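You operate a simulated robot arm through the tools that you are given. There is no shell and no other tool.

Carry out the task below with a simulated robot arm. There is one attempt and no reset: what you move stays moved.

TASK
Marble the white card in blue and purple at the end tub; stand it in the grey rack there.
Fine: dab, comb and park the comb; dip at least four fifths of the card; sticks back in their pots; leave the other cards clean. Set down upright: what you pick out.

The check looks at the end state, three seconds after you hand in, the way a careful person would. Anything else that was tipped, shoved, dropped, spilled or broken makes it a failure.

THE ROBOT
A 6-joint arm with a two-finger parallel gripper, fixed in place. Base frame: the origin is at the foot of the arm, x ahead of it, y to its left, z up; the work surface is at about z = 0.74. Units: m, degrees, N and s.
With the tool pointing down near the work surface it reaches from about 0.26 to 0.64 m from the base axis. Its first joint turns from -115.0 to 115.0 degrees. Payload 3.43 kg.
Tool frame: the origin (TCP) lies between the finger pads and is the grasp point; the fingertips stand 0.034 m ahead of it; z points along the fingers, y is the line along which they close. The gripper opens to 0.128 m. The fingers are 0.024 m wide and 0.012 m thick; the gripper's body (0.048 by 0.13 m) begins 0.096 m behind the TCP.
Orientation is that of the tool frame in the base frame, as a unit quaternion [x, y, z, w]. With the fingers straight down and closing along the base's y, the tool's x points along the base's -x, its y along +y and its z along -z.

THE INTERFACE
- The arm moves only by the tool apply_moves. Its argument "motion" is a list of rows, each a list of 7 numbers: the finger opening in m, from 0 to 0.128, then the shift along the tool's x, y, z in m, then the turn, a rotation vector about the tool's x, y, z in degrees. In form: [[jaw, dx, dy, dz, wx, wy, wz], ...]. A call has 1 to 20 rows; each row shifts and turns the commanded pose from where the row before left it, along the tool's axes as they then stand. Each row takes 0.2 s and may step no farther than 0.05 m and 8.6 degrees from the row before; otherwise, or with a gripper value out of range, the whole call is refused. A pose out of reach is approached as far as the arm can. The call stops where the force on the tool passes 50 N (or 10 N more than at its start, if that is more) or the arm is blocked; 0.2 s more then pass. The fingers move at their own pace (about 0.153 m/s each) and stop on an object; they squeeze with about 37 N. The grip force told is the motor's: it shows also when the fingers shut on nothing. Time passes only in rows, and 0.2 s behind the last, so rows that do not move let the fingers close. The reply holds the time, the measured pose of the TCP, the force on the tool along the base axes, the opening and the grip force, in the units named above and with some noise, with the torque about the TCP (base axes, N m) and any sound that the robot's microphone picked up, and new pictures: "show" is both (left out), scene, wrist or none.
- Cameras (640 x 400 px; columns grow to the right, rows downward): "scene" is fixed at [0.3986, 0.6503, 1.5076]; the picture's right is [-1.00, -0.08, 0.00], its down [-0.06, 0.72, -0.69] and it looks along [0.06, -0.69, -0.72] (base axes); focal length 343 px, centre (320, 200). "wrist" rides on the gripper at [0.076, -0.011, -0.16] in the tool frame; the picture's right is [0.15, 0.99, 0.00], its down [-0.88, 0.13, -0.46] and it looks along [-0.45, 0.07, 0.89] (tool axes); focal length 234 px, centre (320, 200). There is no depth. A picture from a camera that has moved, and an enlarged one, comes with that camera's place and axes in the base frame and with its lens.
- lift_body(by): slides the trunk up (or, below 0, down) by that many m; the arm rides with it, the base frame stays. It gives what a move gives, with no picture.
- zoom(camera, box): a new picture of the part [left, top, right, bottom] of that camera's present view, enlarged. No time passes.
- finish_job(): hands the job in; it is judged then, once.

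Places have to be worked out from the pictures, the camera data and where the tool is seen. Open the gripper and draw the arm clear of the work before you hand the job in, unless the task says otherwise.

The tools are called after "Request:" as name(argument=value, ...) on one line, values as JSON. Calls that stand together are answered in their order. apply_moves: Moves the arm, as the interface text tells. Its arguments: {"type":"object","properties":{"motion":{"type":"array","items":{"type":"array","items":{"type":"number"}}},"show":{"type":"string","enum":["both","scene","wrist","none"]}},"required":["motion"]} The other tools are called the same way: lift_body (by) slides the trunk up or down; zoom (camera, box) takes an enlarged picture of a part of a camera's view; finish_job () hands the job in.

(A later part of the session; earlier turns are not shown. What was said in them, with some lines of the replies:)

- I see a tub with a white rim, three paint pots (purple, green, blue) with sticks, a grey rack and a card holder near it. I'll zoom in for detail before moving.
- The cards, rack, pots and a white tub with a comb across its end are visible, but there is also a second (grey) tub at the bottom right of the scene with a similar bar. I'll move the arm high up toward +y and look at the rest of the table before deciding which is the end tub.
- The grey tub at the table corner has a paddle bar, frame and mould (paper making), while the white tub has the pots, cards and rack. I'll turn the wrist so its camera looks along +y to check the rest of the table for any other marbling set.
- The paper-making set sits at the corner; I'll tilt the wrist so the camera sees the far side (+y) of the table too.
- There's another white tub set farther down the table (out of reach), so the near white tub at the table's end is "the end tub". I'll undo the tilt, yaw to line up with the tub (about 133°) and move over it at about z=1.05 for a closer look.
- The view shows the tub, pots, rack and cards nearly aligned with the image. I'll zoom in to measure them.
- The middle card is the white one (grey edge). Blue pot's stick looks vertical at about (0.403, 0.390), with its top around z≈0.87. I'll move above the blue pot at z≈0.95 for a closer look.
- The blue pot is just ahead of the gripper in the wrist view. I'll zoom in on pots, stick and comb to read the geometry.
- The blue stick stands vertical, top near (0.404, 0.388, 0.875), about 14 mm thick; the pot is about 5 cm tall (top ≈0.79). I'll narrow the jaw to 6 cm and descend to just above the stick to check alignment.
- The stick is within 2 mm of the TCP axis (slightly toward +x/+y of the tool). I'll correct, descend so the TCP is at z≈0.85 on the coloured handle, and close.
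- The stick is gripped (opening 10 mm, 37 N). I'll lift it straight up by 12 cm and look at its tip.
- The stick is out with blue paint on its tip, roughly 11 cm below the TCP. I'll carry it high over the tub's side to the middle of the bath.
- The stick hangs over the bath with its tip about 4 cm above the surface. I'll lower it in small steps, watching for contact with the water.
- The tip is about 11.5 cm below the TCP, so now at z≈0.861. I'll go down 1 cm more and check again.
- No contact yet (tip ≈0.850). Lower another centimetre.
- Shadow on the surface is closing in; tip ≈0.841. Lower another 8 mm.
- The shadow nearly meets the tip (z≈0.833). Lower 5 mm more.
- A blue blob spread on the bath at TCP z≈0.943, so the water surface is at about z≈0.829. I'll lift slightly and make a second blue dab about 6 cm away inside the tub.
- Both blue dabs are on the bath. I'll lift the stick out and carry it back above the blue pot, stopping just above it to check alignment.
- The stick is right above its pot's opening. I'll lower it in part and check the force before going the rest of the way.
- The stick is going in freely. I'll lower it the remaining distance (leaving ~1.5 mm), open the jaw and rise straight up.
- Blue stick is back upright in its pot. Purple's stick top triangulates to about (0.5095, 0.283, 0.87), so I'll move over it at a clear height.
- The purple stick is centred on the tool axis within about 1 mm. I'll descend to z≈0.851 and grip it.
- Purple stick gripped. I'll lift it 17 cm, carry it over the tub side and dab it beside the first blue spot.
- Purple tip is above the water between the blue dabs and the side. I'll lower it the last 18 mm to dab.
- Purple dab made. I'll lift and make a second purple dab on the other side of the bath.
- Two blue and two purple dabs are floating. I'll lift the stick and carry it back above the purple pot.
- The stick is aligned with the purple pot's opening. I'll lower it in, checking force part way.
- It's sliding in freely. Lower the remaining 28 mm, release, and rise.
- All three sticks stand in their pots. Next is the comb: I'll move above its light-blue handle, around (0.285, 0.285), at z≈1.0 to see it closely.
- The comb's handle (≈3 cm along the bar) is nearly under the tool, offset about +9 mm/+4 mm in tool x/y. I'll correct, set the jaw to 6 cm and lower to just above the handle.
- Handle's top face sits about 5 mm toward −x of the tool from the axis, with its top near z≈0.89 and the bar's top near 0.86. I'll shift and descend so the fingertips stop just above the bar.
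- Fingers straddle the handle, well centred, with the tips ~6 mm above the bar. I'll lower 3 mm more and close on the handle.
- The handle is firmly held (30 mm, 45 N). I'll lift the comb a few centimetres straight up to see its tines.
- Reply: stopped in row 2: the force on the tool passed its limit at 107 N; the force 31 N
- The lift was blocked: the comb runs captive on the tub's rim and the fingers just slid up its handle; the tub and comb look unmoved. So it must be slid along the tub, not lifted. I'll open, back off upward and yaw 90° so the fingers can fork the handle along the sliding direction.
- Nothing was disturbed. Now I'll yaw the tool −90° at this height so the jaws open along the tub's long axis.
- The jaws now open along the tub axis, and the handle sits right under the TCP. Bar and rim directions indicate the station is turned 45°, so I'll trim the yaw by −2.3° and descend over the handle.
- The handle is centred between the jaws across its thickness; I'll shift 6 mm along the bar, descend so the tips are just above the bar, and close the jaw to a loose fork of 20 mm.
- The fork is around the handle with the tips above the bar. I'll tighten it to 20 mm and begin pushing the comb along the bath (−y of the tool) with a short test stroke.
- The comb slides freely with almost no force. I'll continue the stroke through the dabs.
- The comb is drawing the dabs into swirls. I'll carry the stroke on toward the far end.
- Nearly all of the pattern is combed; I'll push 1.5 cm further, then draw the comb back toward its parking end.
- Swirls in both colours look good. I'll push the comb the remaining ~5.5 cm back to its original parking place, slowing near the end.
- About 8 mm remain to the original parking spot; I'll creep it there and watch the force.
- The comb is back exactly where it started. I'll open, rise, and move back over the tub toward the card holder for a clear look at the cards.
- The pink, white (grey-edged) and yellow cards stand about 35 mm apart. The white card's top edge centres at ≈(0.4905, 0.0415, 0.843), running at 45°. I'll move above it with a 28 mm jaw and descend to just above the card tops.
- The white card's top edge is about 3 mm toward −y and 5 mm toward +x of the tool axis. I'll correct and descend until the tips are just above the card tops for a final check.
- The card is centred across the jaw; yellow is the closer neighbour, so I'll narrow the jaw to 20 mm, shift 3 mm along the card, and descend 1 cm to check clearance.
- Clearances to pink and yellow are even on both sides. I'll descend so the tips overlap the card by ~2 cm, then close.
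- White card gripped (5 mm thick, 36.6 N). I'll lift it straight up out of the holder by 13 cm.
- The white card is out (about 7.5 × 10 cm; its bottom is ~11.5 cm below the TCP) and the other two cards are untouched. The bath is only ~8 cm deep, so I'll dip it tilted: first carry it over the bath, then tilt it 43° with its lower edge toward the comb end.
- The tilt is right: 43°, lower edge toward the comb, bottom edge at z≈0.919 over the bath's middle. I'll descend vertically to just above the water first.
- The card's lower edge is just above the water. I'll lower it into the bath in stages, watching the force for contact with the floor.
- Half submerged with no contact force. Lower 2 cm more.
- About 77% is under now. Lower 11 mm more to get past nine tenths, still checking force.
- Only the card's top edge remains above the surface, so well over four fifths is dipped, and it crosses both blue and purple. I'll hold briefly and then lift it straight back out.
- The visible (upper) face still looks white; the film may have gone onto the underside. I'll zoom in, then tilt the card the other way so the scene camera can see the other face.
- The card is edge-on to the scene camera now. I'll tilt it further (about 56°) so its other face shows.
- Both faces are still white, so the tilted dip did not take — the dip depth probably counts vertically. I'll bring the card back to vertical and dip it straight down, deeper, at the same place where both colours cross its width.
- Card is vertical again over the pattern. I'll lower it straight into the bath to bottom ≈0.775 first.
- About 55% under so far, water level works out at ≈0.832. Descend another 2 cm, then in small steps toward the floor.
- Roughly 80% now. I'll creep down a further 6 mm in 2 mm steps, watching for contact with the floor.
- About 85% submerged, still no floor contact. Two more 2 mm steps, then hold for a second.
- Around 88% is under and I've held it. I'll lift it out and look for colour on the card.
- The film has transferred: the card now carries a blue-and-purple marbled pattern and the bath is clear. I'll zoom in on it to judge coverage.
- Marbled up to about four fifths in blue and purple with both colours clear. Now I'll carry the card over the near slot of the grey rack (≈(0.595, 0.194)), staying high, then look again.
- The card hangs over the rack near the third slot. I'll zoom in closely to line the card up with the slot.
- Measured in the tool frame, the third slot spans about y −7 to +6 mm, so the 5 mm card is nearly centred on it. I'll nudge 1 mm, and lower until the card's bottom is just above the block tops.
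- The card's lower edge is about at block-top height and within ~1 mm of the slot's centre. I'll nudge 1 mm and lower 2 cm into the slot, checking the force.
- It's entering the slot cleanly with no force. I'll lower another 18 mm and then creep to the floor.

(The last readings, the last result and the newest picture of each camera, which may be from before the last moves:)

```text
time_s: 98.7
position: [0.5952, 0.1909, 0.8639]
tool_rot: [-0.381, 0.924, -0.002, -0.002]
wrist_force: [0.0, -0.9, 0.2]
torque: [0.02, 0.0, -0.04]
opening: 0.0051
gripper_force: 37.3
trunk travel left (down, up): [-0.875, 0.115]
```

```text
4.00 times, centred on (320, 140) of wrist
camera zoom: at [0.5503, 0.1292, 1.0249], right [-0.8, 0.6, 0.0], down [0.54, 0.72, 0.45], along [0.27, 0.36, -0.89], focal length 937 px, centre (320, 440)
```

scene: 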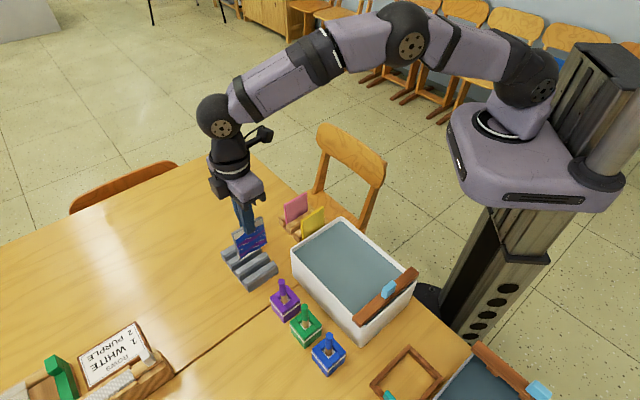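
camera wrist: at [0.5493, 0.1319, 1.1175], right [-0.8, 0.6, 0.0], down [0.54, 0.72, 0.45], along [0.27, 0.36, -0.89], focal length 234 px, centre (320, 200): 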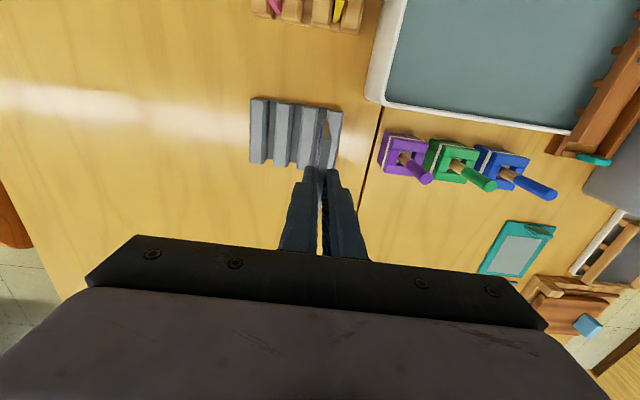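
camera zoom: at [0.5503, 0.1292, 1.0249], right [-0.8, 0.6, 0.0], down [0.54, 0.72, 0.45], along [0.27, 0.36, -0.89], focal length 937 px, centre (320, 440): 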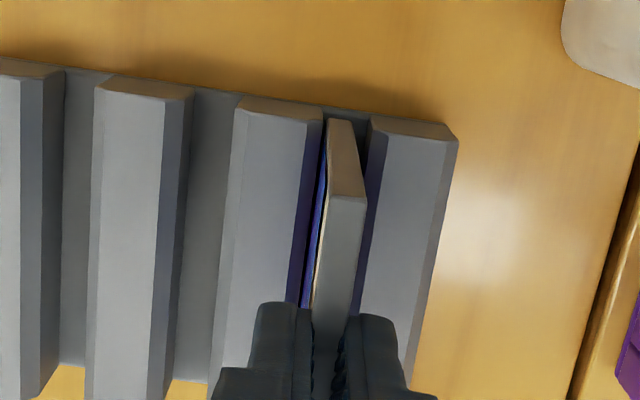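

The card is deep in the slot, slightly nearer the left wall. I'll shift 1 mm back and creep down the last few millimetres, watching the vertical force.

Request:
apply_moves(motion=[[0.0, 0, 0.001, 0, 0, 0, 0], [0.0, 0, 0, 0.002, 0, 0, 0], [0.0, 0, 0, 0.002, 0, 0, 0], [0.0, 0, 0, 0, 0, 0, 0]], show="none")

Request:
zoom(camera="wrist", box=[290, 100, 360, 170])

Request:
zoom(camera="scene", box=[225, 235, 285, 295])

```text
time_s: 99.7
position: [0.5944, 0.1916, 0.8597]
tool_rot: [-0.381, 0.925, -0.003, -0.002]
wrist_force: [0.7, 0.0, 0.8]
torque: [0.02, -0.01, -0.02]
opening: 0.0053
gripper_force: 36.6
trunk travel left (down, up): [-0.875, 0.115]
```

```text
5.71 times, centred on (325, 135) of wrist
camera zoom: at [0.5497, 0.1298, 1.0208], right [-0.8, 0.6, 0.0], down [0.54, 0.72, 0.45], along [0.27, 0.36, -0.89], focal length 1338 px, centre (291, 571)
```

zoom: 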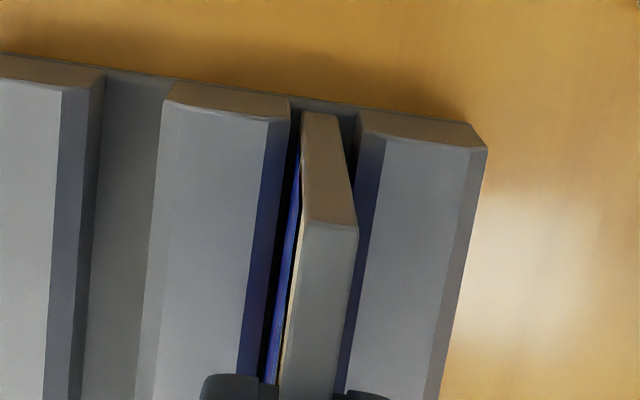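

```text
6.67 times, centred on (255, 265) of scene
camera zoom: at [0.3986, 0.6503, 1.5076], right [-1.0, -0.08, 0.0], down [-0.06, 0.72, -0.69], along [0.06, -0.69, -0.72], focal length 2288 px, centre (753, -233)
```

zoom: 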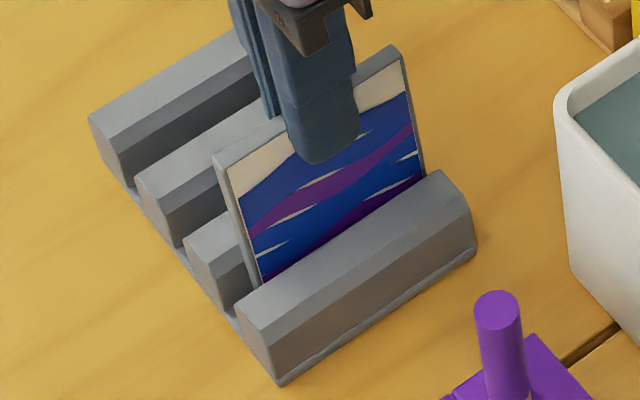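

Nicely in the slot. Lowering 1 mm at a time to feel for the floor.

Request:
apply_moves(motion=[[0.0, 0, 0, 0.001, 0, 0, 0], [0.0, 0, 0, 0, 0, 0, 0]], show="none")

Request:
apply_moves(motion=[[0.0, 0, 0, 0.001, 0, 0, 0], [0.0, 0, 0, 0, 0, 0, 0]], show="none")

```text
time_s: 100.3
position: [0.5947, 0.1911, 0.8589]
tool_rot: [-0.381, 0.925, -0.002, -0.003]
wrist_force: [0.4, -0.3, 2.9]
torque: [0.02, -0.03, -0.01]
opening: 0.0048
gripper_force: 37.2
trunk travel left (down, up): [-0.875, 0.115]
```

```text
time_s: 100.9
position: [0.5934, 0.1913, 0.8586]
tool_rot: [-0.381, 0.925, -0.001, -0.002]
wrist_force: [-0.8, -1.2, 8.5]
torque: [0.14, -0.15, -0.02]
opening: 0.005
gripper_force: 37.5
trunk travel left (down, up): [-0.875, 0.115]
```

The card now rests on the slot floor (8.5 N). I'll relieve the pressure by 1 mm, open the jaw gently, and look at the card before withdrawing.

Request:
apply_moves(motion=[[0.0, 0, 0, -0.001, 0, 0, 0], [0.0, 0, 0, 0, 0, 0, 0], [0.01, 0, 0, 0, 0, 0, 0], [0.016, 0, 0, 0, 0, 0, 0], [0.024, 0, 0, 0, 0, 0, 0], [0.024, 0, 0, 0, 0, 0, 0]], show="none")

Request:
zoom(camera="wrist", box=[270, 100, 370, 200])

Request:
zoom(camera="scene", box=[215, 215, 285, 295])

```text
time_s: 102.3
position: [0.5939, 0.1912, 0.8595]
tool_rot: [-0.381, 0.925, -0.002, -0.003]
wrist_force: [0.5, -0.3, 0.1]
torque: [0.01, -0.03, 0.02]
opening: 0.024
gripper_force: 0.1
trunk travel left (down, up): [-0.875, 0.115]
```

```text
4.00 times, centred on (320, 150) of wrist
camera zoom: at [0.5497, 0.13, 1.0202], right [-0.8, 0.6, 0.0], down [0.54, 0.72, 0.45], along [0.27, 0.36, -0.89], focal length 937 px, centre (320, 400)
```

zoom: 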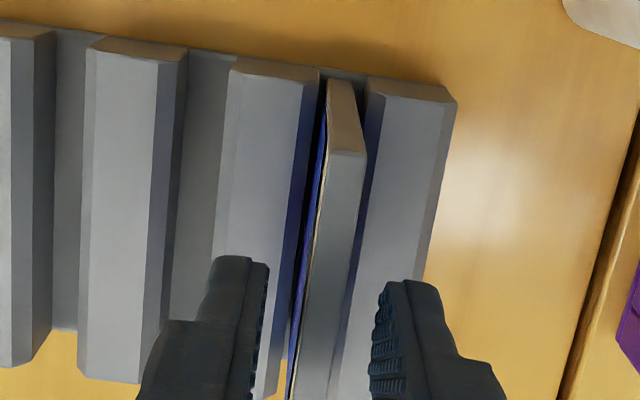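

```text
5.00 times, centred on (250, 255) of scene
camera zoom: at [0.3986, 0.6503, 1.5076], right [-1.0, -0.08, 0.0], down [-0.06, 0.72, -0.69], along [0.06, -0.69, -0.72], focal length 1716 px, centre (670, -75)
```

zoom: 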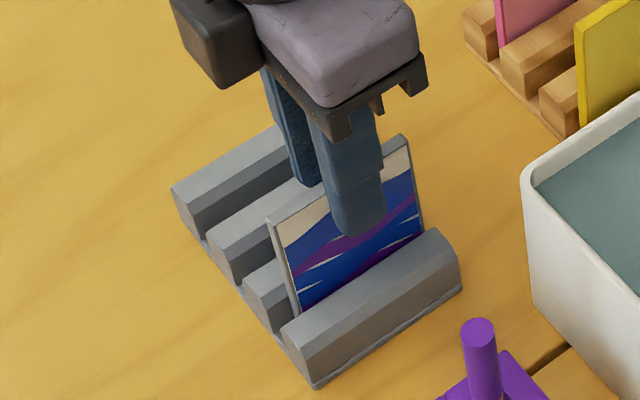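

The card stands upright on its own in the slot. I'll rise straight up slowly, then look at everything.

Request:
apply_moves(motion=[[0.024, 0, 0, -0.01, 0, 0, 0], [0.024, 0, 0, -0.02, 0, 0, 0], [0.024, 0, 0, -0.03, 0, 0, 0], [0.024, 0, 0, -0.04, 0, 0, 0], [0.024, 0, 0, -0.04, 0, 0, 0], [0.024, 0, 0, 0, 0, 0, 0]], show="both")

Request:
zoom(camera="scene", box=[205, 205, 305, 305])

Request:
zoom(camera="wrist", box=[240, 90, 380, 220])

```text
time_s: 103.7
position: [0.5967, 0.1918, 0.9992]
tool_rot: [-0.381, 0.925, -0.002, -0.004]
wrist_force: [-0.1, -0.3, -0.6]
torque: [0.04, 0.0, 0.02]
opening: 0.024
gripper_force: 0.0
trunk travel left (down, up): [-0.875, 0.115]
camera wrist: at [0.5515, 0.1307, 1.1607], right [-0.8, 0.6, 0.0], down [0.54, 0.72, 0.45], along [0.27, 0.36, -0.89], focal length 234 px, centre (320, 200)
```

scene: 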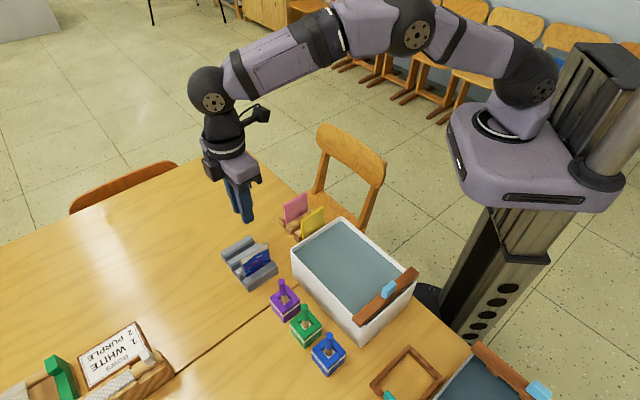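
wrist: 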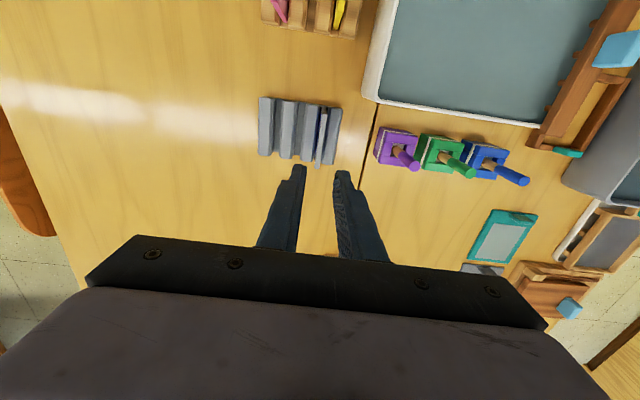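

```text
4.00 times, centred on (255, 255) of scene
camera zoom: at [0.3986, 0.6503, 1.5076], right [-1.0, -0.08, 0.0], down [-0.06, 0.72, -0.69], along [0.06, -0.69, -0.72], focal length 1373 px, centre (580, -20)
```

zoom: 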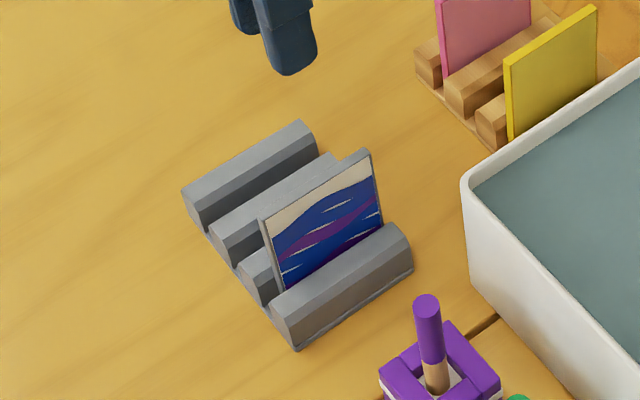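

```text
3.08 times, centred on (310, 155) of wrist
camera zoom: at [0.5515, 0.1307, 1.1607], right [-0.8, 0.6, 0.0], down [0.54, 0.72, 0.45], along [0.27, 0.36, -0.89], focal length 720 px, centre (351, 338)
```

zoom: 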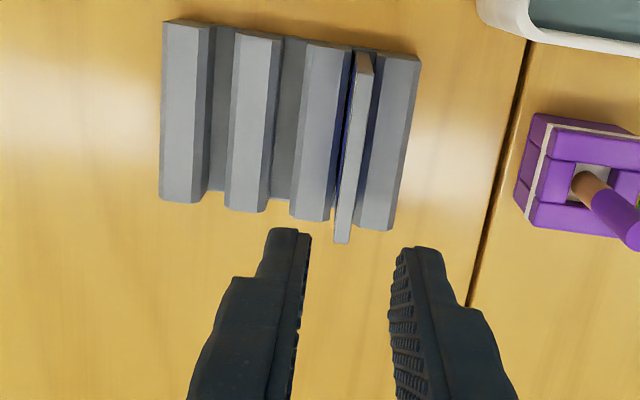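

The marbled card stands on its own in the grey rack. I'll zoom in to check that it isn't leaning, and check the rest of the station.

Request:
zoom(camera="scene", box=[240, 235, 290, 285])

Request:
zoom(camera="wrist", box=[280, 90, 360, 160])

Request:
zoom(camera="scene", box=[260, 180, 440, 390])

```text
8.00 times, centred on (265, 260) of scene
camera zoom: at [0.3986, 0.6503, 1.5076], right [-1.0, -0.08, 0.0], down [-0.06, 0.72, -0.69], along [0.06, -0.69, -0.72], focal length 2746 px, centre (760, -280)
```

zoom: 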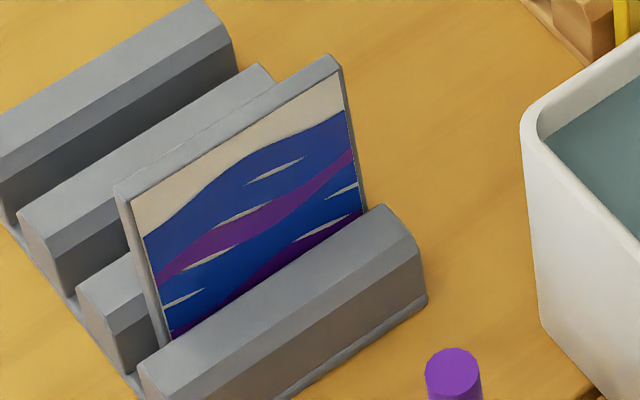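

```text
5.71 times, centred on (320, 125) of wrist
camera zoom: at [0.5515, 0.1307, 1.1607], right [-0.8, 0.6, 0.0], down [0.54, 0.72, 0.45], along [0.27, 0.36, -0.89], focal length 1338 px, centre (320, 629)
```

zoom: 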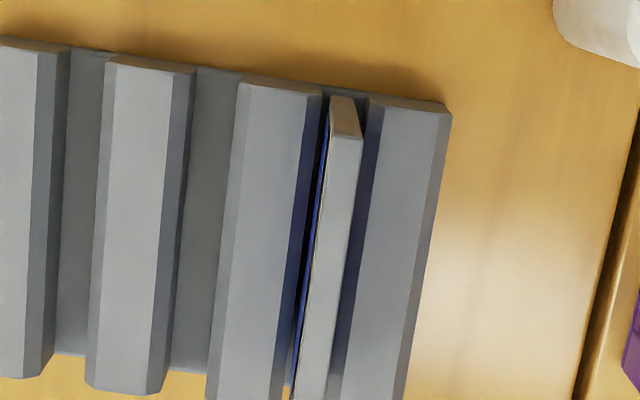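

```text
1.90 times, centred on (350, 285) of scene
camera zoom: at [0.3986, 0.6503, 1.5076], right [-1.0, -0.08, 0.0], down [-0.06, 0.72, -0.69], along [0.06, -0.69, -0.72], focal length 654 px, centre (263, 38)
```

zoom: 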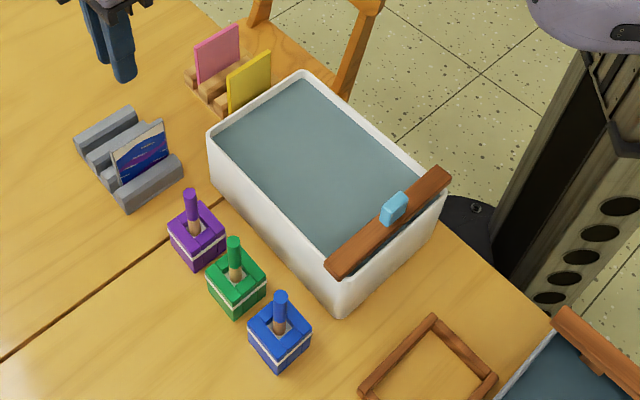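

The card is vertical (edge slope matches a plumb line), sticks are in their pots, the comb is parked, and pink and yellow are clean. I'll open the gripper and draw the arm up and back, clear of the work.

Request:
apply_moves(motion=[[0.06, 0, 0, -0.04, 0, 0, 0], [0.1, 0, 0, -0.04, 0, 0, 0], [0.1, 0, 0, -0.04, 0, 0, 0], [0.1, 0, 0, -0.04, 0, 0, 0], [0.1, 0, 0, -0.04, 0, 0, 0], [0.1, 0.04, 0, 0, 0, 0, 0], [0.1, 0.04, 0, 0, 0, 0, 0], [0.1, 0.04, 0, 0, 0, 0, 0], [0.1, 0.04, 0, 0, 0, 0, 0], [0.1, 0.04, 0, 0, 0, 0, 0], [0.1, 0, 0, 0, 0, 0, 0], [0.1, 0, 0, 0, 0, 0, 0]], show="both")

Request:
zoom(camera="scene", box=[200, 170, 440, 390])

Request:
zoom(camera="scene", box=[220, 180, 340, 290])

```text
time_s: 106.3
position: [0.4326, 0.046, 1.192]
tool_rot: [-0.381, 0.924, -0.002, -0.003]
wrist_force: [-0.9, -0.5, 0.4]
torque: [0.0, -0.05, -0.02]
opening: 0.1002
gripper_force: 0.0
out of reach, approached as far as the arm can: row 4, 5
trunk travel left (down, up): [-0.875, 0.115]
camera wrist: at [0.3883, -0.016, 1.3527], right [-0.8, 0.6, 0.0], down [0.53, 0.72, 0.45], along [0.27, 0.36, -0.89], focal length 234 px, centre (320, 200)
```

scene: 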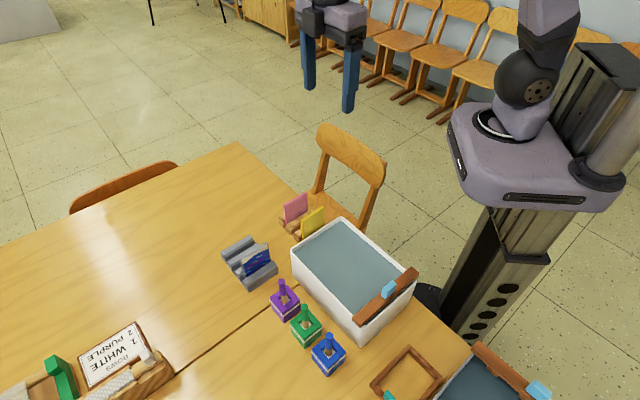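
wrist: 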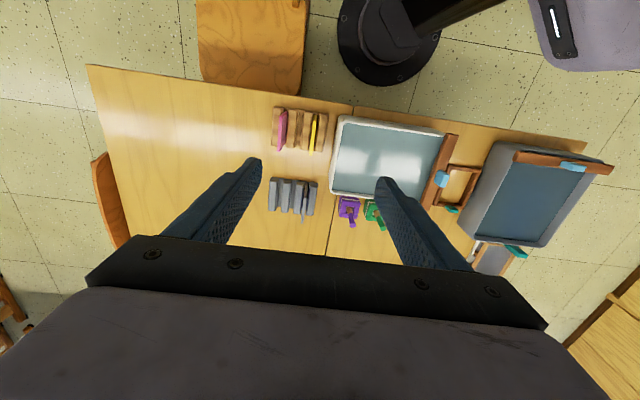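

```text
1.82 times, centred on (320, 280) of scene
camera zoom: at [0.3986, 0.6503, 1.5076], right [-1.0, -0.08, 0.0], down [-0.06, 0.72, -0.69], along [0.06, -0.69, -0.72], focal length 624 px, centre (320, 54)
```

zoom: 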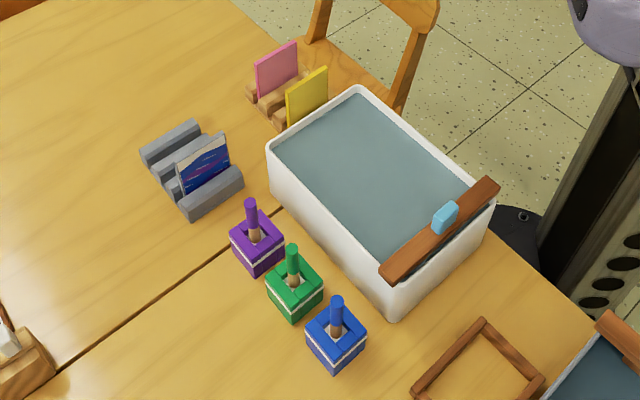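

```text
3.64 times, centred on (280, 235) of scene
camera zoom: at [0.3986, 0.6503, 1.5076], right [-1.0, -0.08, 0.0], down [-0.06, 0.72, -0.69], along [0.06, -0.69, -0.72], focal length 1248 px, centre (466, 73)
```

zoom: 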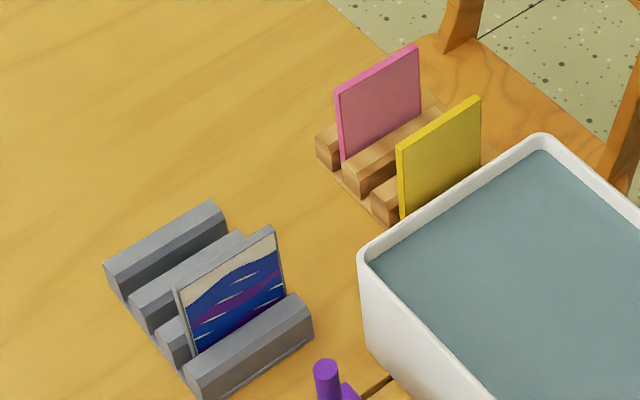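

The arm is clear and the gripper open. The marbled card stands upright in the grey rack, the sticks are in their pots, the comb is parked at its end, and the pink and yellow cards are clean, so I'm handing in the job.

Request:
finish_job()

```text
The job is handed in.
```

The white card is marbled in blue and purple and stands upright in the grey rack beside the end tub. I've handed the job in; I haven't seen the check's result.

- **Dabs and comb:** I made two blue and two purple dabs, and both sticks are back upright in their pots. The comb slides along the tub rim rather than lifting off. My one attempt to lift it was blocked at about 107 N. The fingers slid up the handle, and neither tub nor comb appeared to move. I then combed the full length of the pattern and pushed the comb back to where it started.
- **Dip:** The first dip, with the card tilted, left no colour. A second dip straight down took the pattern on both faces and cleared the film off the bath. I estimate about 85% of the card went under. The pattern reaches about 80–81% of its height, so it only just meets the four-fifths mark.
- **Everything else:** The pink and yellow cards are clean and still in their holder. Nothing was tipped or spilled. The gripper is open and the arm is drawn clear.
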